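You operate a simulated robot arm through the tools that you are given. There is no shell and no other tool.

You are at the controls of a simulated robot arm. One attempt, no reset.

Task
Put the rack's green cells in the cell box and light the string.
Fine: shut the lid again; switch the box on.

It is judged by the outcome, as a careful person would: the job done as asked, and still so three seconds after it is handed in. It fails if anything else is knocked over, pushed out of place, dropped, spilled or broken. A push-on lid holds only when it is set on centred and level and pressed home; a screw cap is set on level and turned clockwise until tight.

Robot
A 7-joint arm with a three-finger gripper, fixed in place. Base frame: the origin is at the foot of the arm, x ahead of it, y to its left, z up; the work surface is at about z = 78. Units: cm, degrees, N and s.
Its first joint turns from -166.0 to 166.0 degrees. Payload 2.69 kg.
Tool frame: the origin (TCP) lies between the finger pads and is the grasp point; the fingertips stand 3 cm ahead of it; z points along the fingers, y is the line along which they close. Largest opening 12.8 cm; the body of the gripper starts 11.7 cm behind the TCP.
Orientation is that of the tool frame in the base frame, as a unit quaternion [w, x, y, z]. With the fingers straight down and closing along the base's y, the tool's x points along the base's -x, its y along +y and its z along -z.

Tools
- The arm moves only by the tool move_arm. Its argument "plan" is a list that holds one entry, the list of rows, each a list of 7 numbers: the shift along the base's x, y, z in cm, then the turn, a rotation vector about the base's x, y, z in degrees, then the gripper command, from -1 (fully open) to 1 (shut), values between in proportion. In form: [[[x, y, z, rx, ry, rz, jaw], ...]]. A call has 1 to 20 rows; each row is the pose to reach, as a shift and turn from the pose commanded when the call began. Each row takes 0.2 s and may step no farther than 5 cm and 8.6 degrees from the row before; otherwise, or with a gripper value out of range, the whole call is refused. A pose out of reach is approached as far as the arm can. The call stops where the force on the tool passes 40 N (or 10 N more than at its start, if that is more) or the arm is blocked; 0.2 s more then pass. Each finger halts on what it meets, pressing with about 31 N; the grip force reading is that of the motor and also rises with nothing between the fingers. The clock runs only during rows and for 0.2 s after the last one: add rows that repeat a pose to give the fingers time. The reply holds the time, the measured pose of the TCP, the force on the tool along the base axes, the opening and the grip force, in the units named above and with some noise, with the torque about the TCP (base axes, N m) and any sound that the robot's microphone picked up.
- Cameras (640 x 400 px; columns grow to the right, rows downward): "scene" is fixed at [40.12, 65.15, 138.75]; the picture's right is [-0.77, -0.64, 0.00], its down [-0.55, 0.66, -0.52] and it looks along [0.33, -0.40, -0.86] (base axes); focal length 214 px, centre (320, 200). "wrist" rides on the gripper at [5.8, 5.4, -13.1] in the tool frame; the picture's right is [-0.68, 0.74, 0.00], its down [-0.62, -0.57, -0.55] and it looks along [-0.40, -0.37, 0.84] (tool axes); focal length 234 px, centre (320, 200). There is no depth. A picture from a camera that has moved, and an enlarged one, comes with that camera's place and axes in the base frame and with its lens. The place of the scene camera against the robot may be out by one fixed shift of up to 2.5 cm in any direction.
- capture(camera): a new picture of that camera. No time passes.
- raise_lower(by): slides the trunk up (or, below 0, down) by that many cm; the arm rides with it, the base frame stays. It gives what a move gives, with no picture.
- close_up(camera, box): a new picture of the part [left, top, right, bottom] of that camera's present view, enlarged. No time passes.
- job_done(): hands the job in; it is judged then, once.

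Places have to be worked out from the pictures, the camera data and where the tool is seen. Open the gripper and draw the arm clear of the work before you hand the job in, unless the task says otherwise.

The tools are called after "Request:" as a command line: name --argument value ..., lists and objects as JSON in quotes. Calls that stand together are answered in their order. move_arm: Moves the arm, as the interface text tells. Its arguments: {"type":"object","properties":{"plan":{"type":"array","items":{"type":"array","items":{"type":"array","items":{"type":"number"}}}}},"required":["plan"]} The other tools are called the same way: raise_lower (by) slides the trunk up or down; capture (camera) takes a picture; close_up (camera, box) takes an enlarged picture of a part of a camera's view; job_done () hands the job in.

At the start:

```text
time: 0.0
eef_pos: [56.63, 45.63, 113.45]
orientation: [0.0, 0.0, 1.0, 0.0]
force: [0.3, 1.1, 0.2]
torque: [0.04, 0.01, 0.04]
width: 12.79
gripper_force: 0.1
trunk travel left (down, up): [-15.0, 20.0]
```

scene: 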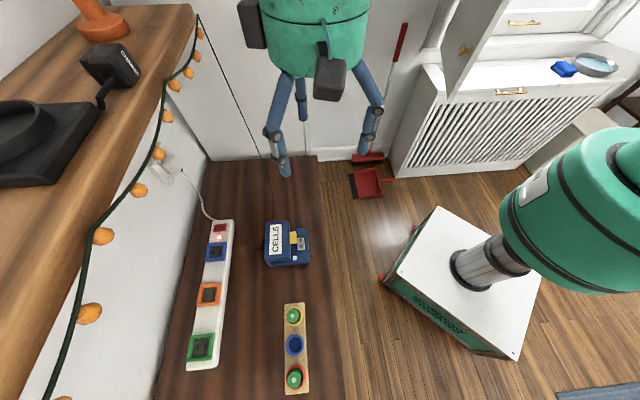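
wrist: 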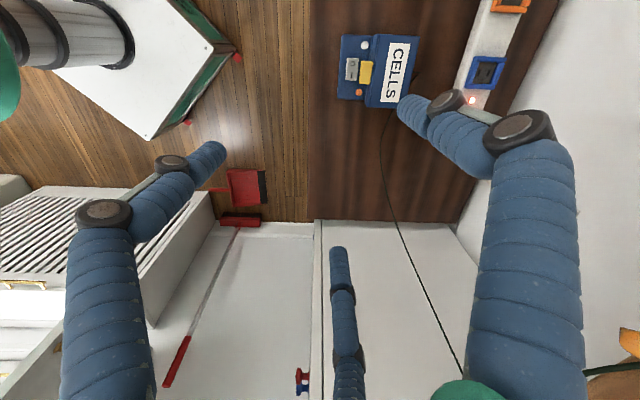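

I see a blue box labelled CELLS, a rack with two green-topped cells and one blue one, and a power strip. I'll enlarge both to see the details.

Request:
close_up --camera "scene" --box '[240, 200, 340, 280]'

Request:
close_up --camera "scene" --box '[240, 290, 350, 400]'

Request:
close_up --camera "wrist" --box '[320, 10, 480, 130]'

Request:
close_up --camera "scene" --box '[150, 140, 340, 400]'

```text
5.00 times, centred on (290, 240) of scene
camera zoom: at [40.12, 65.15, 138.75], right [-0.77, -0.64, 0.0], down [-0.55, 0.66, -0.52], along [0.33, -0.4, -0.86], focal length 1072 px, centre (470, 0)
```

zoom: 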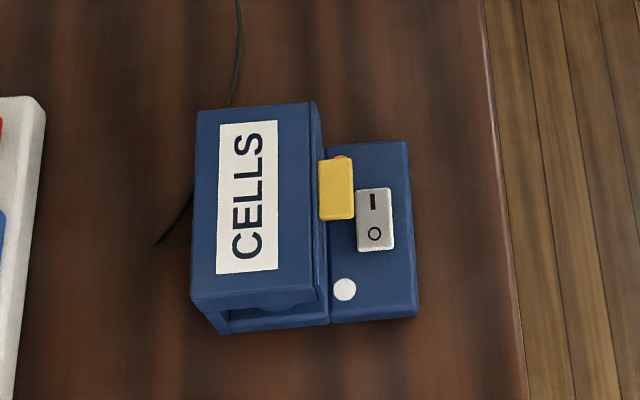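

```text
3.64 times, centred on (295, 345) of scene
camera zoom: at [40.12, 65.15, 138.75], right [-0.77, -0.64, 0.0], down [-0.55, 0.66, -0.52], along [0.33, -0.4, -0.86], focal length 780 px, centre (411, -327)
```

zoom: 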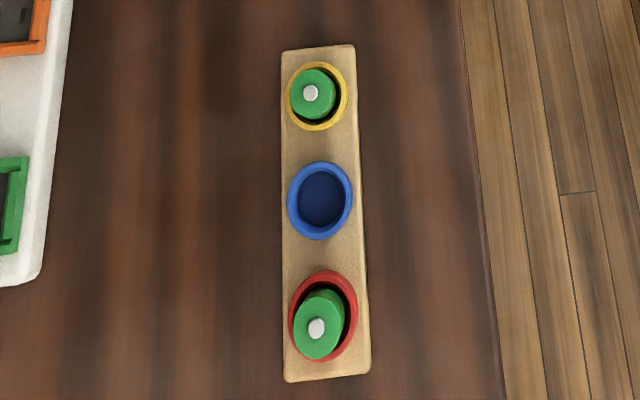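

```text
3.33 times, centred on (400, 70) of wrist
camera zoom: at [50.78, 50.92, 126.58], right [0.68, 0.74, 0.0], down [0.62, -0.57, 0.55], along [0.4, -0.37, -0.84], focal length 781 px, centre (53, 633)
```

zoom: 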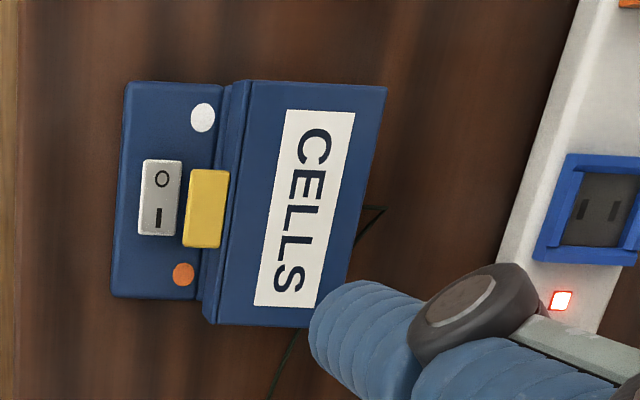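

```text
1.54 times, centred on (245, 270) of scene
camera zoom: at [40.12, 65.15, 138.75], right [-0.77, -0.64, 0.0], down [-0.55, 0.66, -0.52], along [0.33, -0.4, -0.86], focal length 330 px, centre (435, 92)
```

zoom: 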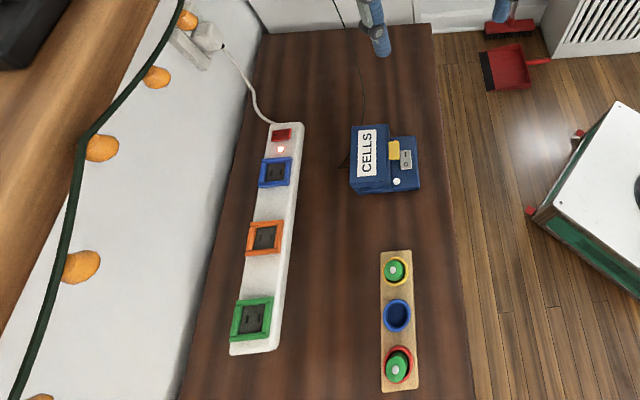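

The wrist view shows what looks like three fingers rather than two, so I'll close the jaws partway in free air and see how they really move before going near anything.

Request:
move_arm --plan '[[[0, 0, 0, 0, 0, 0, 0.5], [0, 0, 0, 0, 0, 0, 0.5], [0, 0, 0, 0, 0, 0, 0.5], [0, 0, 0, 0, 0, 0, 0.5]]]'

Request:
capture --camera "wrist"

Request:
capture --camera "scene"

```text
time: 1.0
eef_pos: [56.68, 45.6, 113.4]
orientation: [0.0, 0.001, 1.0, 0.0]
force: [-0.6, 0.0, 0.2]
torque: [-0.01, -0.01, 0.0]
width: 3.22
gripper_force: 0.1
trunk travel left (down, up): [-15.0, 20.0]
```

```text
taken
camera wrist: at [50.78, 50.92, 126.58], right [0.68, 0.74, 0.0], down [0.62, -0.57, 0.55], along [0.4, -0.37, -0.84], focal length 234 px, centre (320, 200)
```

wrist: 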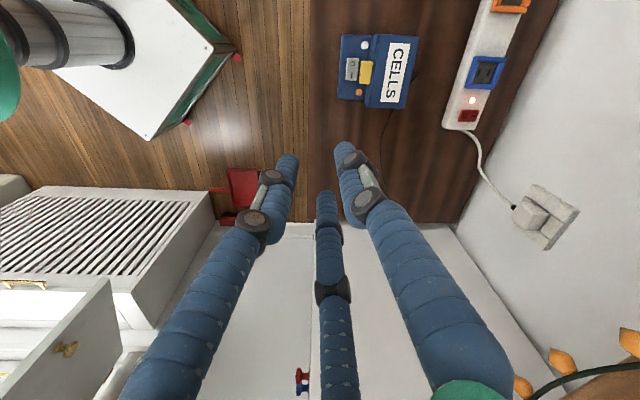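

```text
taken
```

scene: 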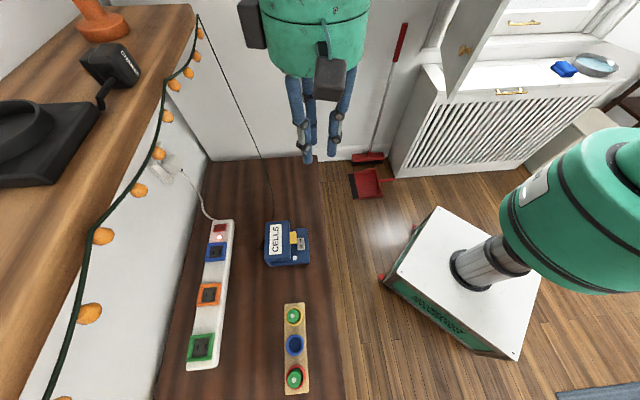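

The three fingers close toward the centre together, and the reported width is their clearance. Next I'll bring the wrist camera closer to the box with the jaws open, staying well above it.

Request:
move_arm --plan '[[[-0.5, 4, -2, 0, 0, 0, -1], [-1, 8, -4, 0, 0, 0, -1], [-1.5, 12, -7, 0, 0, 0, -1], [-2, 16, -10, 0, 0, 0, -1], [-2, 16, -10, 0, 0, 0, -1]]]'

Request:
capture --camera "wrist"

Request:
close_up --camera "wrist" --box '[240, 100, 400, 200]'

Request:
capture --camera "scene"

```text
refused: row 3 steps farther than a row can; nothing moved
```

```text
taken
camera wrist: at [50.78, 50.92, 126.58], right [0.68, 0.74, 0.0], down [0.62, -0.57, 0.55], along [0.4, -0.37, -0.84], focal length 234 px, centre (320, 200)
```

wrist: 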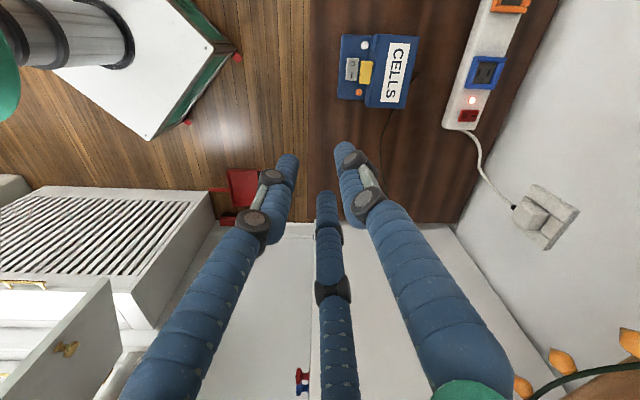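

```text
4.00 times, centred on (320, 150) of wrist
camera zoom: at [50.78, 50.92, 126.58], right [0.68, 0.74, 0.0], down [0.62, -0.57, 0.55], along [0.4, -0.37, -0.84], focal length 937 px, centre (320, 400)
```

zoom: 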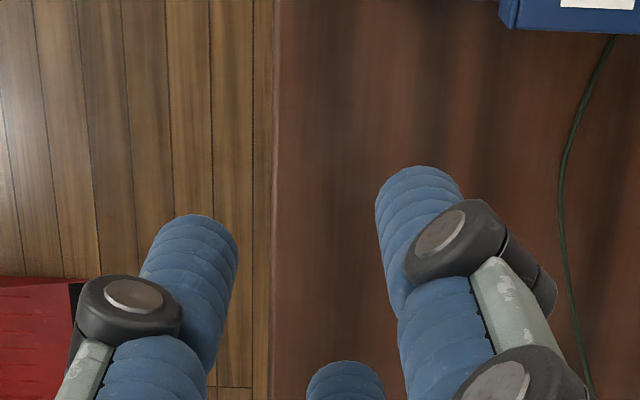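

```text
taken
```

scene: 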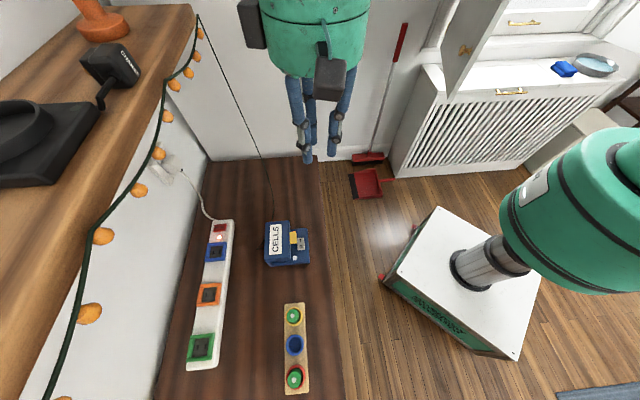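

The plan was refused because one row stepped 5.02 cm. I'll send the same approach in smaller steps.

Request:
move_arm --plan '[[[-0.4, 3.2, -2, 0, 0, 0, -1], [-0.8, 6.4, -4, 0, 0, 0, -1], [-1.2, 9.6, -6, 0, 0, 0, -1], [-1.6, 12.8, -8, 0, 0, 0, -1], [-2, 16, -10, 0, 0, 0, -1], [-2, 16, -10, 0, 0, 0, -1]]]'

Request:
capture --camera "wrist"

Request:
close_up --camera "wrist" --box '[240, 100, 400, 200]'

Request:
capture --camera "scene"

```text
time: 2.4
eef_pos: [54.86, 61.49, 103.31]
orientation: [0.0, 0.0, 1.0, -0.001]
force: [0.8, -0.6, 0.2]
torque: [-0.08, -0.02, 0.01]
width: 12.82
gripper_force: 0.0
trunk travel left (down, up): [-15.0, 20.0]
```

```text
taken
camera wrist: at [48.96, 66.88, 116.53], right [0.68, 0.74, 0.0], down [0.62, -0.57, 0.55], along [0.4, -0.37, -0.84], focal length 234 px, centre (320, 200)
```

wrist: 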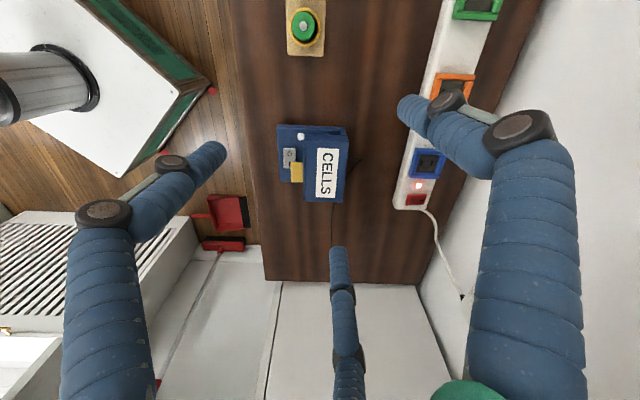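

```text
4.00 times, centred on (320, 150) of wrist
camera zoom: at [48.96, 66.88, 116.53], right [0.68, 0.74, 0.0], down [0.62, -0.57, 0.55], along [0.4, -0.37, -0.84], focal length 937 px, centre (320, 400)
```

zoom: 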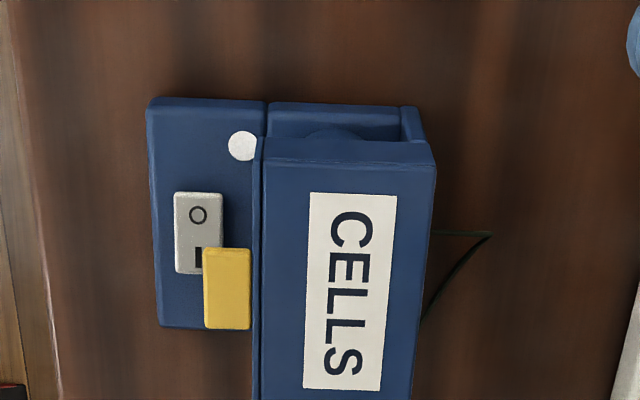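

```text
taken
```

scene: 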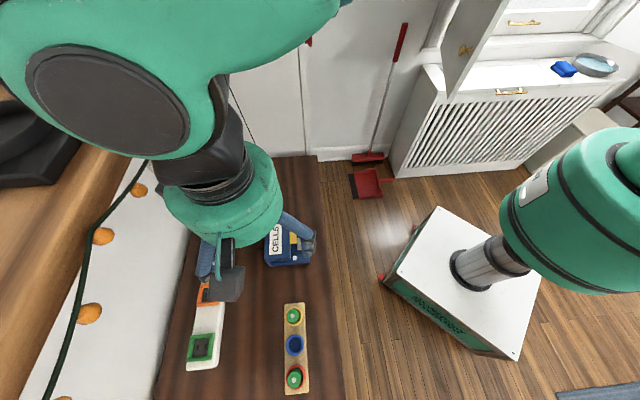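

The box has a raised lid over a blue base with a notch at its end, and a yellow tab on the lid's switch-side edge. I'll zoom in on the tab and the hinge side.

Request:
close_up --camera "wrist" --box '[265, 115, 365, 215]'

Request:
close_up --camera "wrist" --box '[300, 120, 360, 158]'

Request:
close_up --camera "wrist" --box '[275, 0, 335, 60]'

```text
4.00 times, centred on (315, 165) of wrist
camera zoom: at [48.96, 66.88, 116.53], right [0.68, 0.74, 0.0], down [0.62, -0.57, 0.55], along [0.4, -0.37, -0.84], focal length 937 px, centre (340, 340)
```

zoom: 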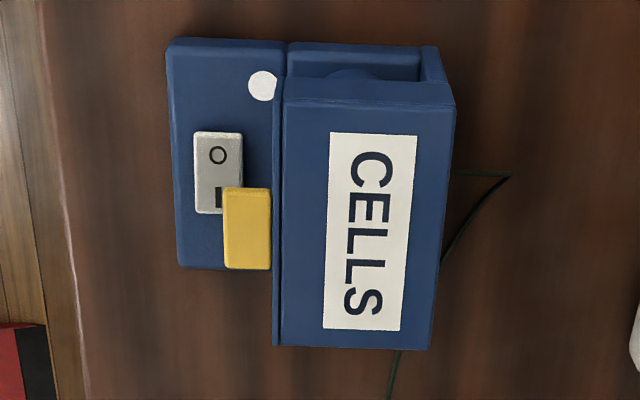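

```text
10.53 times, centred on (330, 139) of wrist
camera zoom: at [48.96, 66.88, 116.53], right [0.68, 0.74, 0.0], down [0.62, -0.57, 0.55], along [0.4, -0.37, -0.84], focal length 2465 px, centre (215, 842)
```

zoom: 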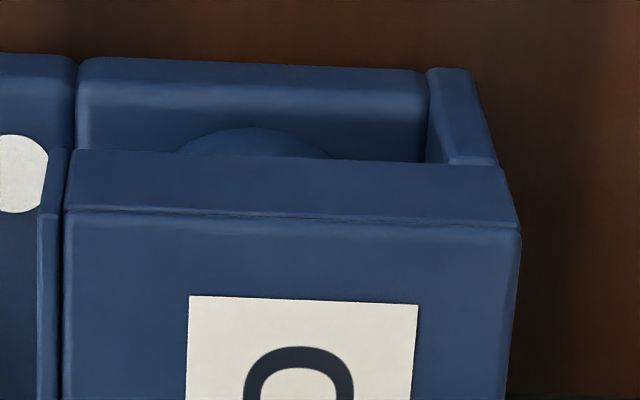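

```text
6.67 times, centred on (305, 30) of wrist
camera zoom: at [48.96, 66.88, 116.53], right [0.68, 0.74, 0.0], down [0.62, -0.57, 0.55], along [0.4, -0.37, -0.84], focal length 1561 px, centre (420, 1333)
```

zoom: 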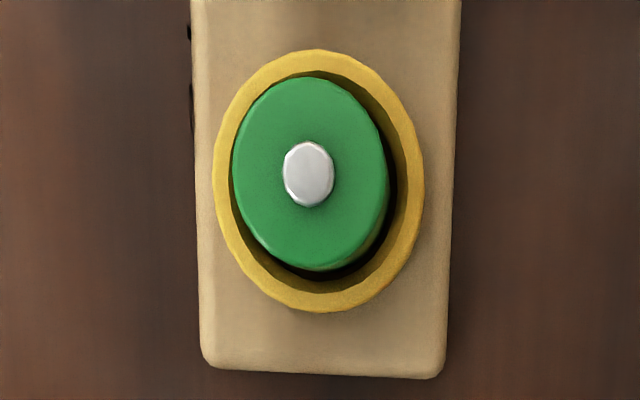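

I can't tell yet whether the lid is hinged or slides. I'll swing the wrist camera around to the robot side of the box, staying at a safe height, to see the tab and switch side.

Request:
move_arm --plan '[[[0, -1, -0.6, 0, 0, 8.3, -1], [0, -2, -1.2, 0, 0, 16.6, -1], [0, -3, -1.8, 0, 0, 24.9, -1], [0, -4, -2.4, 0, 0, 33.2, -1], [0, -5, -3, 0, 0, 41.5, -1], [0, -6, -3.6, 0, 0, 49.8, -1], [0, -7, -4.2, 0, 0, 58.1, -1], [0, -8, -4.8, 0, 0, 66.4, -1], [0, -9, -5.4, 0, 0, 74.7, -1], [-0.4, -10, -6, 0, 0, 83, -1], [-0.4, -10, -6, 0, 0, 83, -1]]]'

Request:
capture --camera "wrist"

Request:
close_up --camera "wrist" --box '[250, 130, 390, 260]'

```text
time: 4.8
eef_pos: [54.36, 51.55, 97.56]
orientation: [0.0, -0.663, 0.749, 0.001]
force: [1.0, -0.4, 0.8]
torque: [0.04, 0.02, 0.04]
width: 12.78
gripper_force: 0.1
trunk travel left (down, up): [-15.0, 20.0]
```

```text
taken
camera wrist: at [48.16, 46.33, 110.65], right [-0.65, 0.76, 0.0], down [0.64, 0.54, 0.55], along [0.42, 0.36, -0.84], focal length 234 px, centre (320, 200)
```

wrist: 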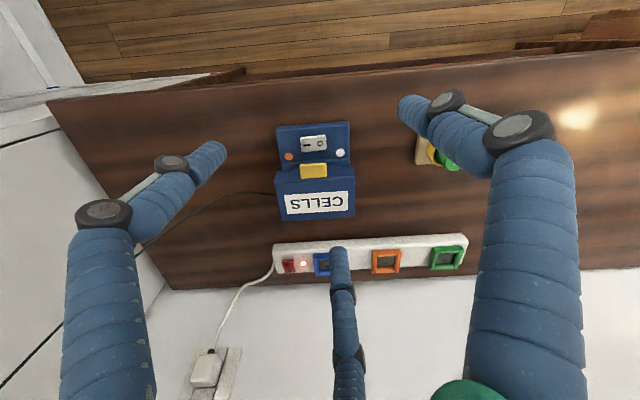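

```text
3.08 times, centred on (320, 195) of wrist
camera zoom: at [48.16, 46.33, 110.65], right [-0.65, 0.76, 0.0], down [0.64, 0.54, 0.55], along [0.42, 0.36, -0.84], focal length 720 px, centre (320, 215)
```

zoom: 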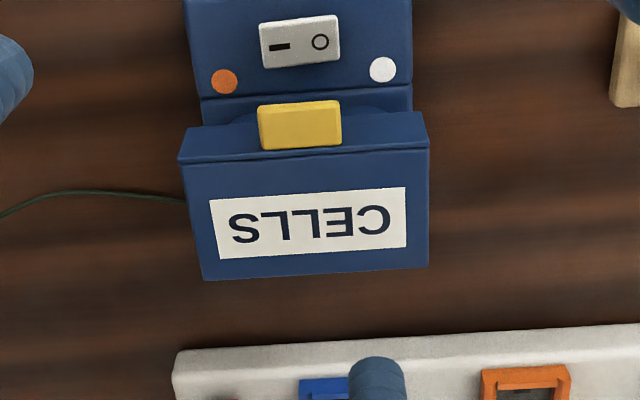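

From the robot side, the yellow tab is clearly on the lid's front edge, overhanging the switch panel. I'll tilt the tool for a low-angle view of the gap under the lid.

Request:
move_arm --plan '[[[-1.4, -1.2, -1.3, 4.55, -5.32, 0, -1], [-2.8, -2.4, -2.6, 9.1, -10.64, 0, -1], [-4.2, -3.6, -3.9, 13.65, -15.96, 0, -1], [-5.6, -4.8, -5.2, 18.2, -21.28, 0, -1], [-7, -6, -6, 22.75, -26.6, 0, -1], [-7, -6, -6, 22.75, -26.6, 0, -1]]]'

Request:
capture --camera "wrist"

Request:
close_up --camera "wrist" --box '[250, 130, 390, 260]'

```text
time: 6.2
eef_pos: [46.67, 45.26, 89.98]
orientation: [0.29, -0.634, 0.717, -0.006]
force: [0.4, -0.1, 4.9]
torque: [-0.19, 0.26, -0.02]
width: 12.81
gripper_force: 0.1
trunk travel left (down, up): [-15.0, 20.0]
```

```text
taken
camera wrist: at [36.05, 36.19, 96.48], right [-0.65, 0.76, 0.0], down [0.3, 0.25, 0.92], along [0.7, 0.6, -0.39], focal length 234 px, centre (320, 200)
```

wrist: 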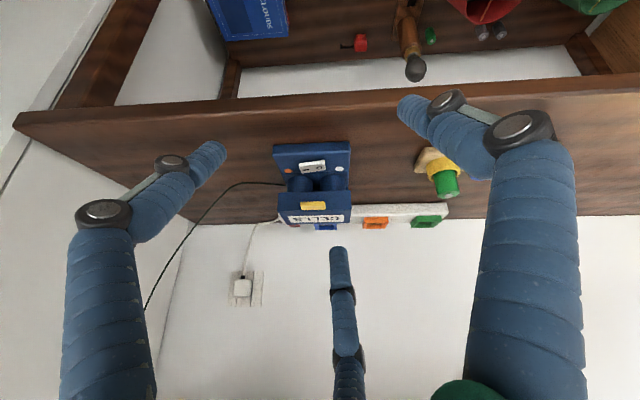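

```text
3.08 times, centred on (320, 195) of wrist
camera zoom: at [36.05, 36.19, 96.48], right [-0.65, 0.76, 0.0], down [0.3, 0.25, 0.92], along [0.7, 0.6, -0.39], focal length 720 px, centre (320, 215)
```

zoom: 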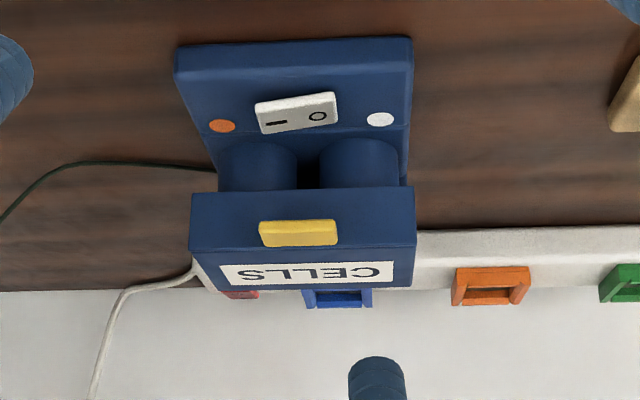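

Flipped upright, this view shows the box has two upright round wells covered by one rectangular lid with a yellow front tab, and a rocker switch that is off. I'll use the scene camera to look at the back edge for a hinge.

Request:
close_up --camera "scene" --box '[258, 212, 318, 272]'

Request:
close_up --camera "wrist" --box '[280, 135, 360, 235]'

Request:
close_up --camera "wrist" --box '[400, 120, 480, 220]'

Request:
close_up --camera "scene" --box '[270, 360, 320, 400]'

```text
6.67 times, centred on (288, 242) of scene
camera zoom: at [40.12, 65.15, 138.75], right [-0.77, -0.64, 0.0], down [-0.55, 0.66, -0.52], along [0.33, -0.4, -0.86], focal length 1430 px, centre (533, -80)
```

zoom: 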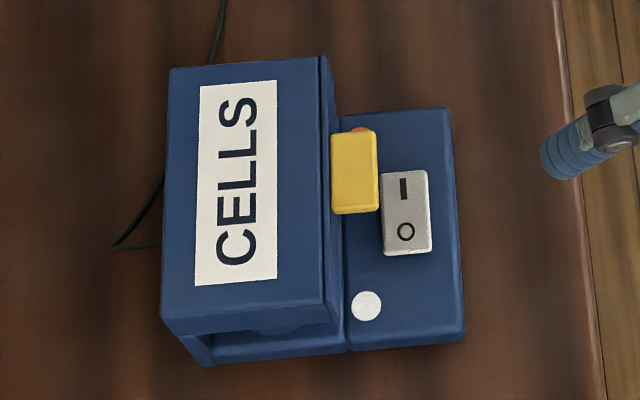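

```text
4.00 times, centred on (320, 185) of wrist
camera zoom: at [36.05, 36.19, 96.48], right [-0.65, 0.76, 0.0], down [0.3, 0.25, 0.92], along [0.7, 0.6, -0.39], focal length 937 px, centre (320, 260)
```

zoom: 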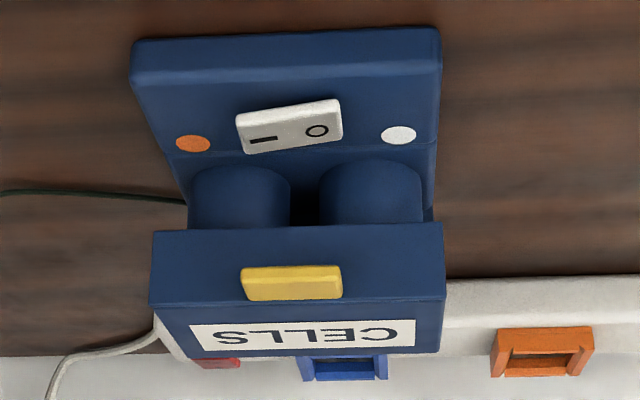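

```text
4.00 times, centred on (440, 170) of wrist
camera zoom: at [36.05, 36.19, 96.48], right [-0.65, 0.76, 0.0], down [0.3, 0.25, 0.92], along [0.7, 0.6, -0.39], focal length 937 px, centre (-160, 320)
```

zoom: 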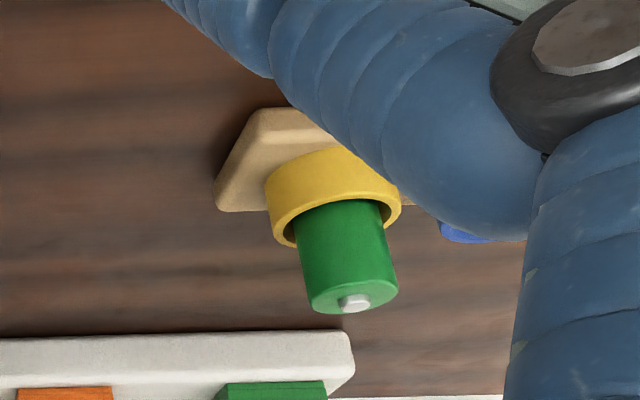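

```text
10.00 times, centred on (295, 380) of scene
camera zoom: at [40.12, 65.15, 138.75], right [-0.77, -0.64, 0.0], down [-0.55, 0.66, -0.52], along [0.33, -0.4, -0.86], focal length 2145 px, centre (570, -1600)
```

zoom: 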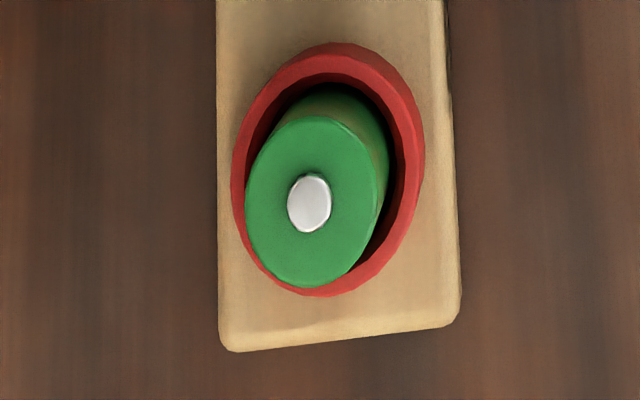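

The box is now clear: a thin panel at z≈79.6 with the rocker, two upright tubes, and a lid about 10×6 cm with its top at z≈85.5. It is most likely hinged along the strip side, with the tab at about (58.0, 53.8, 85.2). I'll untilt and rotate back so the camera sits sideways, ready to lift the tab from below with closed fingers.

Request:
move_arm --plan '[[[0, 0, 2, -4.55, 5.32, 0, -1], [0, 0, 4, -9.1, 10.64, 0, -1], [0, 0, 6, -13.65, 15.96, 0, -1], [0, 0, 8, -18.2, 21.28, 0, -1], [0, 0, 10, -22.75, 26.6, 0, -1], [0, 0, 10, -22.75, 26.6, 0, -1]]]'

Request:
move_arm --plan '[[[0, 0, 0, 0, 0, -8.3, -1], [0, 0, 0, 0, 0, -16.6, -1], [0, 0, 0, 0, 0, -24.9, -0.5], [0, 0, 0, 0, 0, -33.2, 0], [0, 0, 0, 0, 0, -41.5, 0.5], [0, 0, 0, 0, 0, -49.8, 1], [0, 0, 0, 0, 0, -58.1, 1], [0, 0, 0, 0, 0, -66.4, 1], [0, 0, 0, 0, 0, -74.7, 1], [0, 0, 0, 0, 0, -83, 1], [0, 0, 0, 0, 0, -83, 1]]]'

Request:
capture --camera "wrist"

Request:
capture --camera "scene"

```text
time: 7.6
eef_pos: [46.94, 45.46, 101.59]
orientation: [0.001, -0.662, 0.749, 0.001]
force: [-0.9, -1.3, 1.8]
torque: [0.13, -0.18, 0.01]
width: 12.79
gripper_force: 0.1
out of reach, approached as far as the arm can: row 3
trunk travel left (down, up): [-15.0, 20.0]
```

```text
time: 10.0
eef_pos: [47.2, 45.62, 101.4]
orientation: [0.0, 0.002, 1.0, 0.0]
force: [0.4, -0.5, -0.2]
torque: [0.03, 0.0, 0.0]
width: 0.22
gripper_force: 31.2
trunk travel left (down, up): [-15.0, 20.0]
```

```text
taken
camera wrist: at [41.4, 50.93, 114.54], right [0.68, 0.74, 0.0], down [0.61, -0.57, 0.55], along [0.4, -0.37, -0.84], focal length 234 px, centre (320, 200)
```

wrist: 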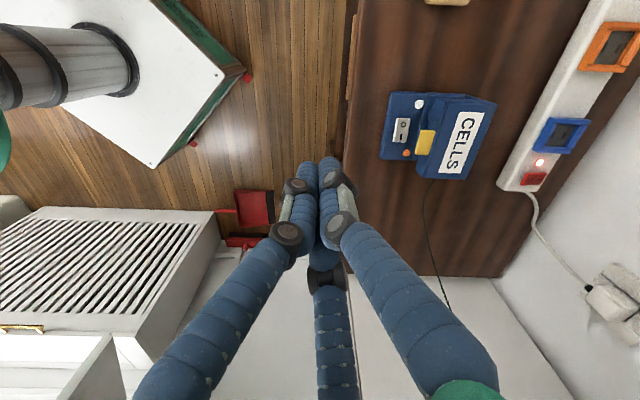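

```text
taken
```

scene: 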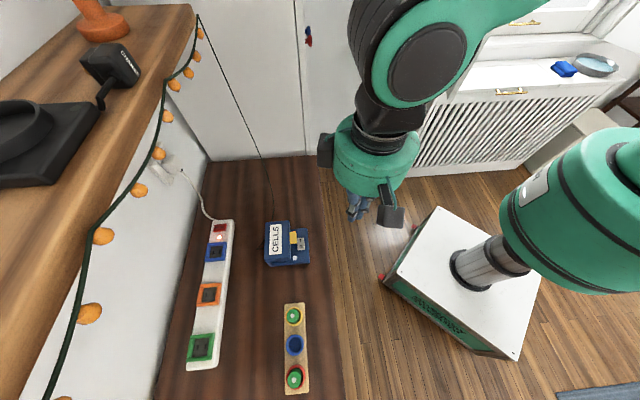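

Now a close-up of the box from here to refine the tab and hinge positions before I tilt in.

Request:
close_up --camera "wrist" --box '[370, 80, 510, 190]'

```text
3.64 times, centred on (440, 135) of wrist
camera zoom: at [41.4, 50.93, 114.54], right [0.68, 0.74, 0.0], down [0.61, -0.57, 0.55], along [0.4, -0.37, -0.84], focal length 852 px, centre (-116, 436)
```

zoom: 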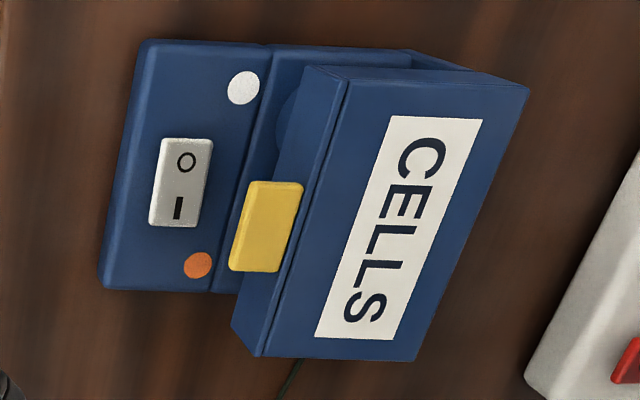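

The new view agrees: tab at about (58.0, 53.9, 85.2) and switch at (56.8, 52.9, 80.6). I'll tilt the closed gripper toward the box in front of the tab, staying high for now.

Request:
move_arm --plan '[[[0, 0, 0, 5.41, -5.59, 0, 1], [0, 0, -1, 10.82, -11.18, 0, 1], [0, 0, -2, 16.23, -16.77, 0, 1], [0, 0, -3, 21.64, -22.36, 0, 1], [0, 0, -4, 27.05, -27.95, 0, 1], [0, 0, -5, 32.46, -33.54, 0, 1], [0, 0, -6, 37.87, -39.13, 0, 1], [0, 0, -7, 43.28, -44.72, 0, 1], [0, 0, -8, 48.69, -50.31, 0, 1], [0, 0, -8, 48.69, -50.31, 0, 1]]]'

Request:
capture --camera "wrist"

Request:
capture --camera "scene"

```text
time: 12.2
eef_pos: [46.07, 47.69, 101.23]
orientation: [0.319, 0.008, 0.909, 0.269]
force: [-0.2, -0.4, 0.0]
torque: [0.03, 0.02, 0.05]
width: 0.22
gripper_force: 30.8
out of reach, approached as far as the arm can: row 6, 7, 8, 9, 10
trunk travel left (down, up): [-15.0, 20.0]
```

```text
taken
camera wrist: at [32.93, 46.93, 109.06], right [0.42, 0.5, 0.75], down [0.26, -0.86, 0.43], along [0.87, 0.01, -0.5], focal length 234 px, centre (320, 200)
```

wrist: 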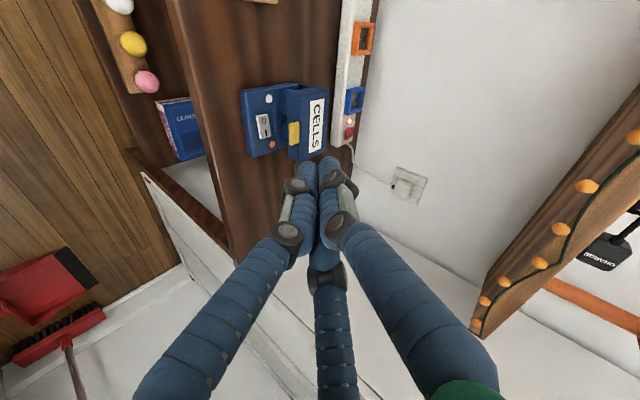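

```text
taken
```

scene: 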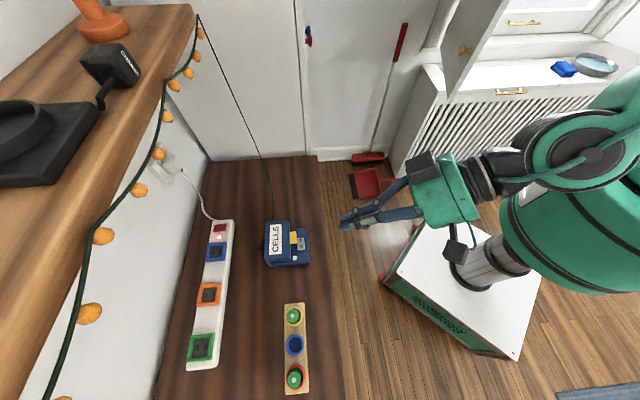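

At this radius the arm can't tilt straight toward the box and stopped at about 49°. I'll undo the tilt and approach the tab from the -y side instead, with the tool pointing roughly along +y, where the wrist has more room.

Request:
move_arm --plan '[[[0, 0, 1, -5.41, 5.59, 0, 1], [0, 0, 2, -10.82, 11.18, 0, 1], [0, 0, 3, -16.23, 16.77, 0, 1], [0, 0, 4, -21.64, 22.36, 0, 1], [0, 0, 5, -27.05, 27.95, 0, 1], [0, 0, 6, -32.46, 33.54, 0, 1]]]'

```text
time: 13.8
eef_pos: [46.26, 48.11, 110.24]
orientation: [0.05, -0.003, 0.999, 0.013]
force: [-0.7, -1.1, 0.6]
torque: [0.15, -0.15, 0.02]
width: 0.22
gripper_force: 31.0
out of reach, approached as far as the arm can: row 4
trunk travel left (down, up): [-15.0, 20.0]
stopped in row 6: the arm was blocked; the commanded pose is now the measured one
```

The arm reported it was blocked, but it is nearly vertical now at z=110. I'll check the scene to see whether it is touching anything.

Request:
capture --camera "scene"

Request:
capture --camera "wrist"

```text
taken
```

scene: 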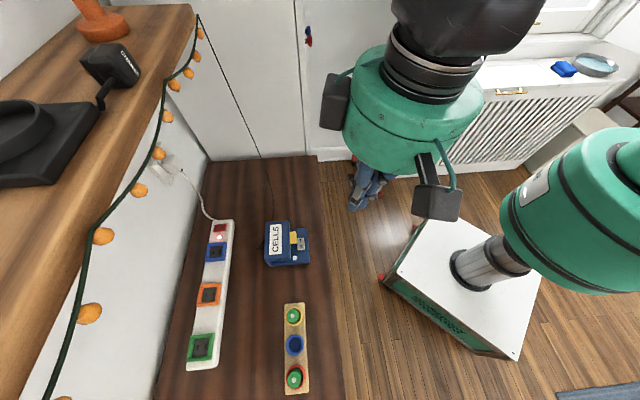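

```text
taken
camera wrist: at [39.2, 53.03, 122.82], right [0.67, 0.74, 0.09], down [0.56, -0.58, 0.59], along [0.49, -0.35, -0.8], focal length 234 px, centre (320, 200)
```

wrist: 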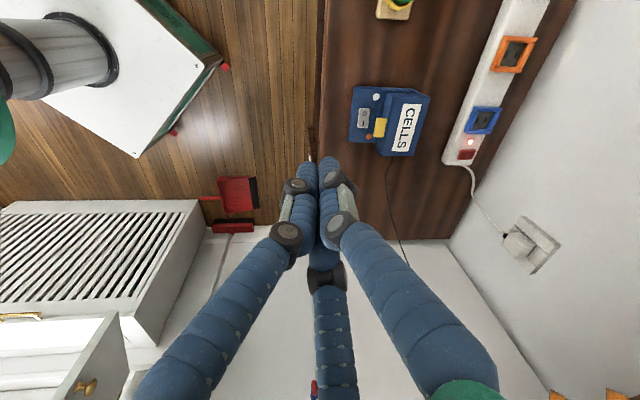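

Nothing is touching, so it was most likely just a configuration limit. I'll square the tool up and move it to a staging spot on the -y side of the box.

Request:
move_arm --plan '[[[3.4, -1.5, -1.5, -0.4, 1.4, 0, 1], [6.8, -3, -3, -0.8, 2.8, 0, 1], [10.2, -4.5, -4.5, -1.2, 4.2, 0, 1], [13.7, -6.1, -6, -1.5, 5.7, -0.3, 1], [13.7, -6.1, -6, -1.5, 5.7, -0.3, 1]]]'

Request:
move_arm --plan '[[[0, 0, 0, 7.6, 1.5, 0, 1], [0, -0.5, -1, 15.2, 3, 0, 1], [0, -1, -2, 22.8, 4.5, 0, 1], [0, -1.5, -3, 30.4, 6, 0, 1], [0, -2, -4, 38, 7.5, 0, 1], [0, -2.5, -5, 45.6, 9, 0, 1], [0, -3, -6, 53.2, 10.5, 0, 1], [0, -3, -7, 60.8, 12, 0, 1], [0, -3, -8, 68.4, 13.5, 0, 1], [0, -3, -8, 68.4, 13.5, 0, 1]]]'

Request:
capture --camera "wrist"

Request:
capture --camera "scene"

```text
time: 15.0
eef_pos: [60.42, 42.18, 103.87]
orientation: [-0.002, 0.0, 1.0, -0.001]
force: [-0.1, -0.6, -0.7]
torque: [0.05, 0.07, 0.0]
width: 0.18
gripper_force: 31.6
trunk travel left (down, up): [-15.0, 20.0]
```

```text
time: 17.2
eef_pos: [60.1, 39.07, 95.93]
orientation: [-0.112, -0.001, 0.821, 0.56]
force: [0.4, -0.1, -0.7]
torque: [0.05, 0.0, 0.04]
width: 0.19
gripper_force: 30.9
trunk travel left (down, up): [-15.0, 20.0]
```

```text
taken
camera wrist: at [57.57, 28.24, 106.48], right [0.75, 0.36, 0.56], down [0.63, -0.64, -0.44], along [0.2, 0.68, -0.7], focal length 234 px, centre (320, 200)
```

wrist: 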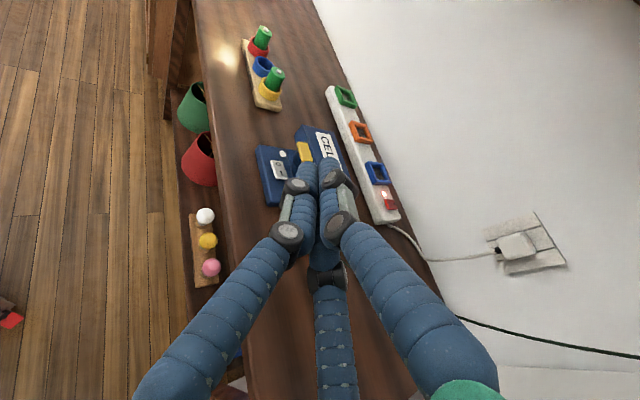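

```text
taken
```

scene: 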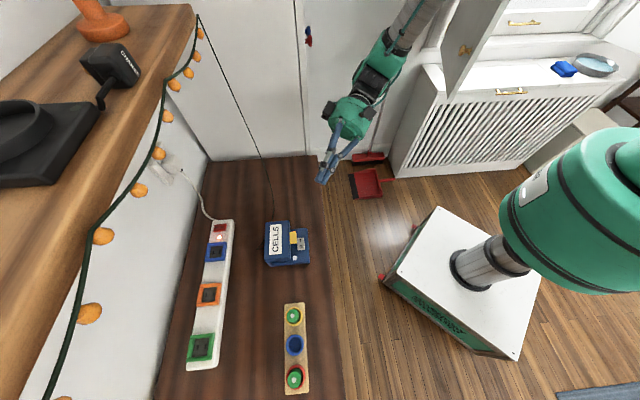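

The tool now points along about (-0.18, 0.92, -0.35) and this pose is reachable. I'll come to a standoff just before and slightly above the tab and check with both cameras.

Request:
move_arm --plan '[[[-0.3, 2.2, -3.1, 0, 0, 0, 1], [-0.6, 4.4, -6.2, 0, 0, 0, 1], [-0.8, 6.6, -9.2, 0, 0, 0, 1], [-0.8, 6.6, -9.2, 0, 0, 0, 1]]]'

Request:
capture --camera "wrist"

Request:
close_up --camera "wrist" --box '[230, 90, 390, 200]'

Request:
close_up --camera "scene" --box '[258, 172, 358, 272]'

```text
time: 18.2
eef_pos: [59.43, 45.69, 86.43]
orientation: [-0.112, -0.002, 0.822, 0.559]
force: [0.4, -0.7, 0.0]
torque: [0.02, 0.04, 0.02]
width: 0.21
gripper_force: 30.4
trunk travel left (down, up): [-15.0, 20.0]
```

```text
taken
camera wrist: at [56.78, 34.97, 97.21], right [0.75, 0.36, 0.55], down [0.63, -0.64, -0.44], along [0.2, 0.68, -0.71], focal length 234 px, centre (320, 200)
```

wrist: 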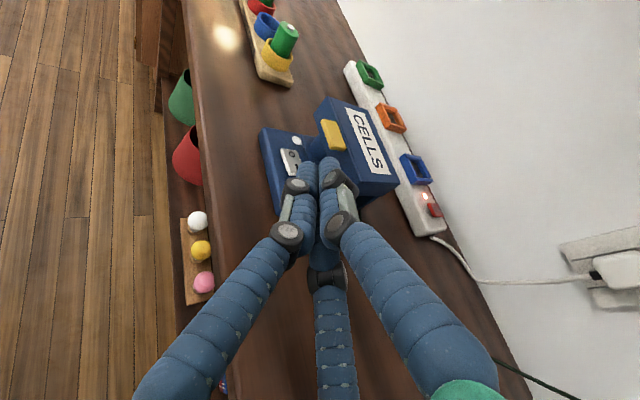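

```text
3.64 times, centred on (310, 145) of wrist
camera zoom: at [56.78, 34.97, 97.21], right [0.75, 0.36, 0.55], down [0.63, -0.64, -0.44], along [0.2, 0.68, -0.71], focal length 852 px, centre (356, 400)
```

zoom: 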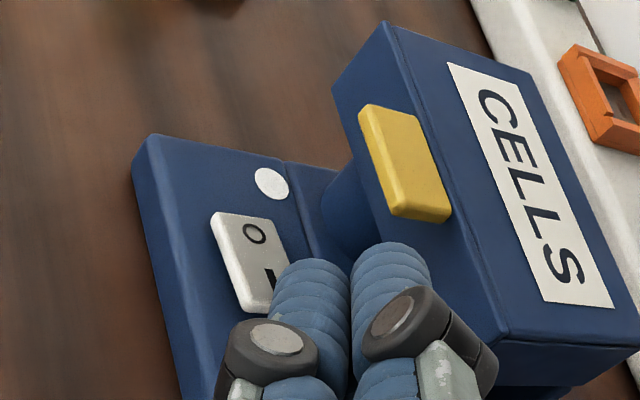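

```text
4.00 times, centred on (308, 222) of scene
camera zoom: at [40.12, 65.15, 138.75], right [-0.77, -0.64, 0.0], down [-0.55, 0.66, -0.52], along [0.33, -0.4, -0.86], focal length 858 px, centre (368, 112)
```

zoom: 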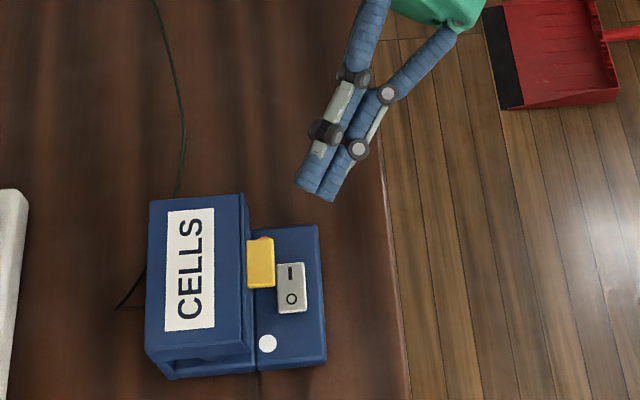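

The tab underside looks to be around z≈84.8, and the closed fingertips are about 2.4 cm thick. I'll lower 2.8 cm here, then slide the tip in under the tab along +y in small steps.

Request:
move_arm --plan '[[[0, 0, -1.4, 0, 0, 0, 1], [0, 0, -2.8, 0, 0, 0, 1], [-0.2, 1, -2.8, 0, 0, 0, 1], [-0.4, 2, -2.8, 0, 0, 0, 1], [-0.55, 3, -2.8, 0, 0, 0, 1], [-0.75, 4, -2.8, 0, 0, 0, 1], [-0.75, 4, -2.8, 0, 0, 0, 1]]]'

Request:
close_up --camera "wrist" --box '[230, 90, 390, 200]'

Request:
close_up --camera "scene" --box '[258, 190, 338, 270]'

```text
time: 19.8
eef_pos: [58.58, 49.69, 83.91]
orientation: [-0.111, -0.001, 0.821, 0.56]
force: [-0.2, 0.4, -1.0]
torque: [-0.01, 0.03, 0.0]
width: 0.22
gripper_force: 30.9
trunk travel left (down, up): [-15.0, 20.0]
```

```text
3.64 times, centred on (310, 145) of wrist
camera zoom: at [55.99, 38.8, 94.5], right [0.75, 0.36, 0.56], down [0.63, -0.64, -0.44], along [0.2, 0.68, -0.71], focal length 852 px, centre (356, 400)
```

zoom: 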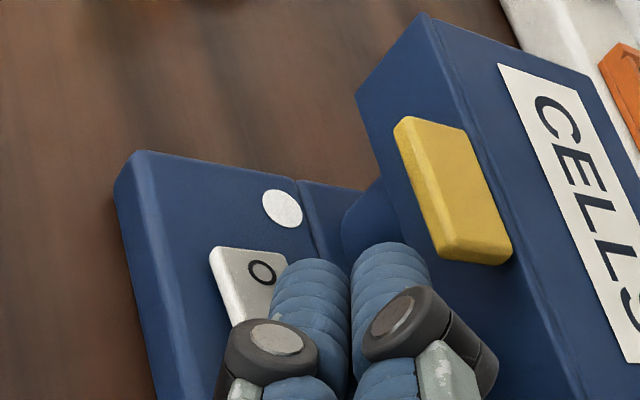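

```text
5.00 times, centred on (298, 230) of scene
camera zoom: at [40.12, 65.15, 138.75], right [-0.77, -0.64, 0.0], down [-0.55, 0.66, -0.52], along [0.33, -0.4, -0.86], focal length 1072 px, centre (430, 50)
```

zoom: 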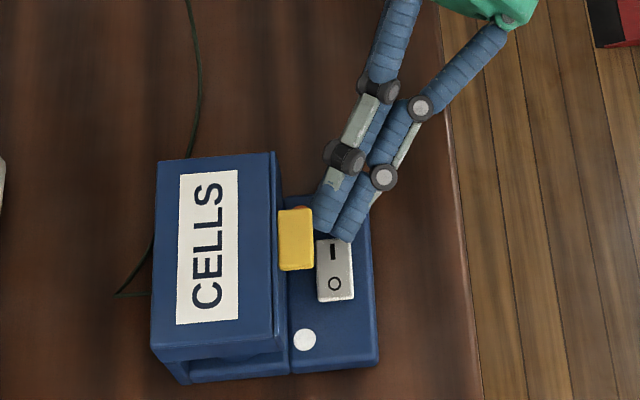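

The tip is still just in front of the tab, above the switch end. I'll shift about 1.6 cm toward the lid so it goes under the tab, dropping 0.3 cm on the way.

Request:
move_arm --plan '[[[0.2, 0.4, -0.3, 0, 0, 0, 1], [0.4, 0.75, -0.3, 0, 0, 0, 1], [0.6, 1.1, -0.3, 0, 0, 0, 1], [0.8, 1.45, -0.3, 0, 0, 0, 1], [0.8, 1.45, -0.3, 0, 0, 0, 1]]]'

Request:
close_up --camera "wrist" --box '[230, 90, 390, 200]'

Request:
close_up --camera "scene" --box '[258, 190, 338, 270]'

```text
time: 21.0
eef_pos: [59.35, 51.17, 83.63]
orientation: [-0.111, -0.001, 0.821, 0.559]
force: [-1.0, -0.4, -0.4]
torque: [0.0, -0.03, 0.05]
width: 0.22
gripper_force: 31.1
trunk travel left (down, up): [-15.0, 20.0]
```

```text
3.64 times, centred on (310, 145) of wrist
camera zoom: at [56.74, 40.3, 94.28], right [0.75, 0.36, 0.56], down [0.63, -0.64, -0.44], along [0.2, 0.68, -0.71], focal length 852 px, centre (356, 400)
```

zoom: 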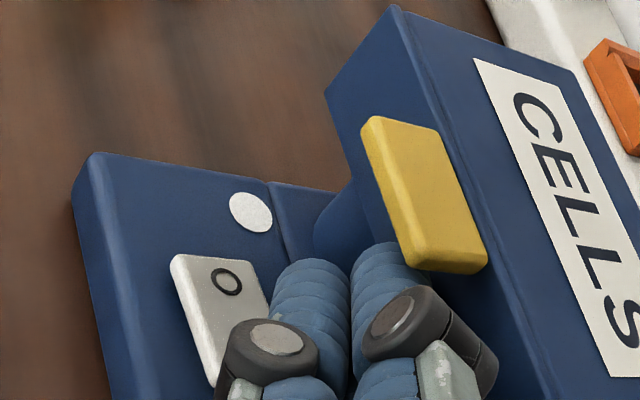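

```text
5.00 times, centred on (298, 230) of scene
camera zoom: at [40.12, 65.15, 138.75], right [-0.77, -0.64, 0.0], down [-0.55, 0.66, -0.52], along [0.33, -0.4, -0.86], focal length 1072 px, centre (430, 50)
```

zoom: 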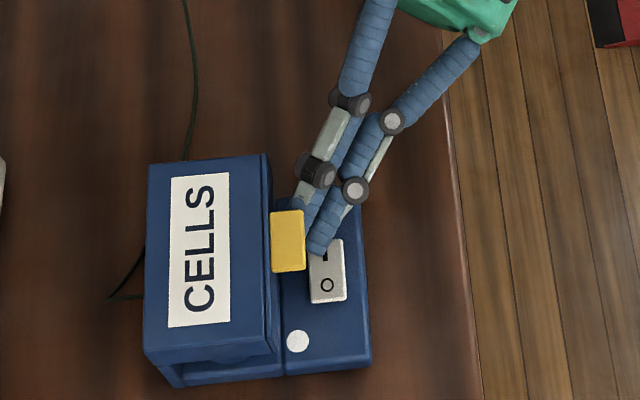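

Comparing scene frames, the box has slid about 0.4 cm toward the strip, so a finger is brushing it, probably on the raised end of the rocker. I'll raise slightly and slide along the tab instead of pushing at the box.

Request:
move_arm --plan '[[[0, 0, 0.4, 0, 0, 0, 1], [-0.25, 0.45, 0.4, 0, 0, 0, 1], [-0.48, 0.9, 0.4, 0, 0, 0, 1], [-0.48, 0.9, 0.4, 0, 0, 0, 1]]]'

Request:
close_up --camera "wrist" --box '[230, 90, 390, 200]'

Request:
close_up --camera "scene" --box '[258, 190, 338, 270]'

```text
time: 22.0
eef_pos: [58.83, 51.96, 84.17]
orientation: [-0.11, -0.001, 0.821, 0.56]
force: [-1.8, -0.9, -0.4]
torque: [0.01, 0.01, 0.03]
width: 0.21
gripper_force: 31.5
trunk travel left (down, up): [-15.0, 20.0]
```

```text
3.64 times, centred on (310, 145) of wrist
camera zoom: at [56.25, 41.14, 94.68], right [0.75, 0.36, 0.56], down [0.63, -0.64, -0.44], along [0.19, 0.68, -0.71], focal length 852 px, centre (356, 400)
```

zoom: 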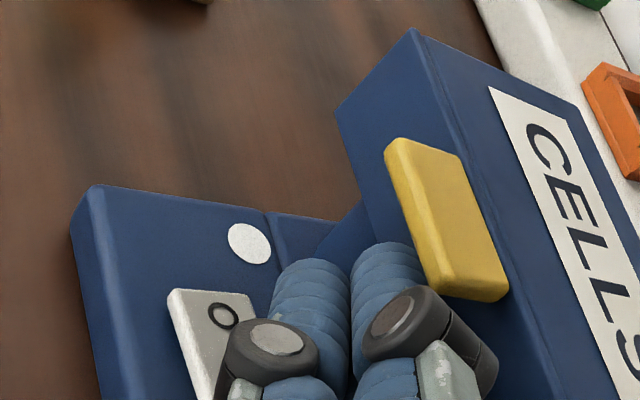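

```text
5.00 times, centred on (298, 230) of scene
camera zoom: at [40.12, 65.15, 138.75], right [-0.77, -0.64, 0.0], down [-0.55, 0.66, -0.52], along [0.33, -0.4, -0.86], focal length 1072 px, centre (430, 50)
```

zoom: 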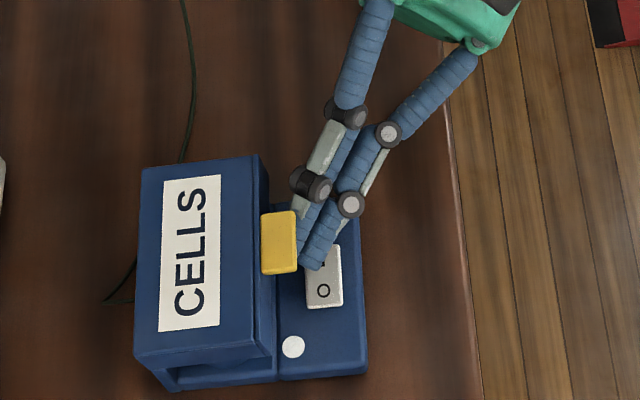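

The push is still there: the box has slid to about 0.8 cm in total and the force is 2 N along -v. The finger cluster is too thick and is pressing on the tab's front instead of going under it. I'll back out and try a single finger of the opened hand as a thinner hook.

Request:
move_arm --plan '[[[-0.7, -0.7, -0.2, 0, 0, 0, 1], [-0.8, -2, -0.2, 0, 0, 0, 1], [-0.6, -4, 0, 0, 0, 0, 1], [-0.4, -7, 1, 0, 0, 0, 1], [-0.4, -9, 3, 0, 0, 0, 1], [-0.4, -10, 6, 0, 0, 0, 1], [-0.4, -10, 6, 0, 0, 0, 0], [-0.4, -10, 6, 0, 0, 0, -1], [-0.4, -10, 6, 0, 0, 0, -1], [-0.4, -10, 6, 0, 0, 0, -1], [-0.4, -10, 6, 0, 0, 0, -1]]]'

Request:
capture --camera "wrist"

Request:
close_up --camera "scene" --box '[250, 80, 410, 280]'

Request:
close_up --camera "scene" --box '[258, 190, 338, 270]'

```text
time: 24.4
eef_pos: [58.68, 42.08, 90.08]
orientation: [-0.111, -0.002, 0.822, 0.559]
force: [-1.0, 0.3, -0.7]
torque: [-0.01, -0.01, -0.02]
width: 12.81
gripper_force: 0.0
trunk travel left (down, up): [-15.0, 20.0]
```

```text
taken
camera wrist: at [56.04, 31.23, 100.72], right [0.75, 0.36, 0.56], down [0.63, -0.64, -0.44], along [0.2, 0.68, -0.71], focal length 234 px, centre (320, 200)
```

wrist: 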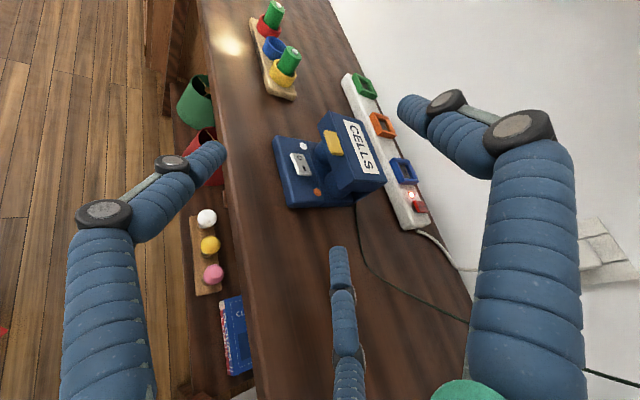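

```text
2.00 times, centred on (330, 180) of scene
camera zoom: at [40.12, 65.15, 138.75], right [-0.77, -0.64, 0.0], down [-0.55, 0.66, -0.52], along [0.33, -0.4, -0.86], focal length 429 px, centre (300, 240)
```

zoom: 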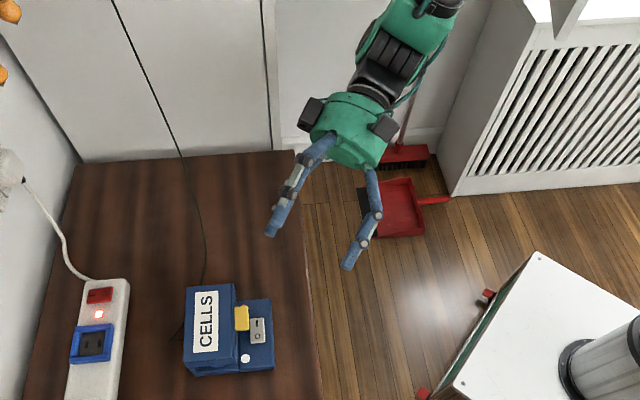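

```text
5.00 times, centred on (298, 230) of scene
camera zoom: at [40.12, 65.15, 138.75], right [-0.77, -0.64, 0.0], down [-0.55, 0.66, -0.52], along [0.33, -0.4, -0.86], focal length 1072 px, centre (430, 50)
```

zoom: 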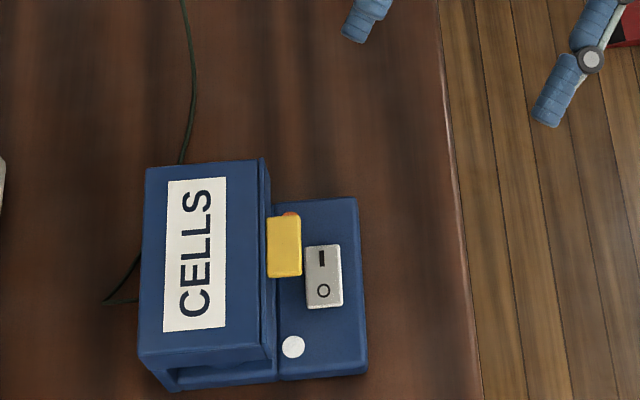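

The box has shifted about 0.5 cm in each direction but is still square and upright. The open fingers are parallel to the tool axis and about 1.4 cm thick each, so the lowest one can act as a hook. I'll zoom in to re-measure the tab.

Request:
close_up --camera "wrist" --box '[260, 95, 400, 225]'

```text
3.08 times, centred on (330, 160) of wrist
camera zoom: at [56.04, 31.23, 100.72], right [0.75, 0.36, 0.56], down [0.63, -0.64, -0.44], along [0.2, 0.68, -0.71], focal length 720 px, centre (289, 323)
```

zoom: 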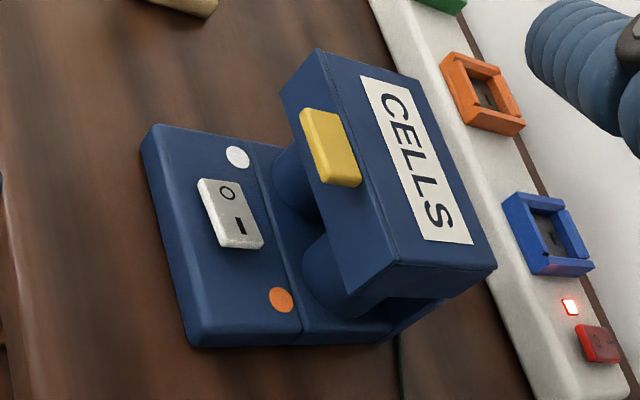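

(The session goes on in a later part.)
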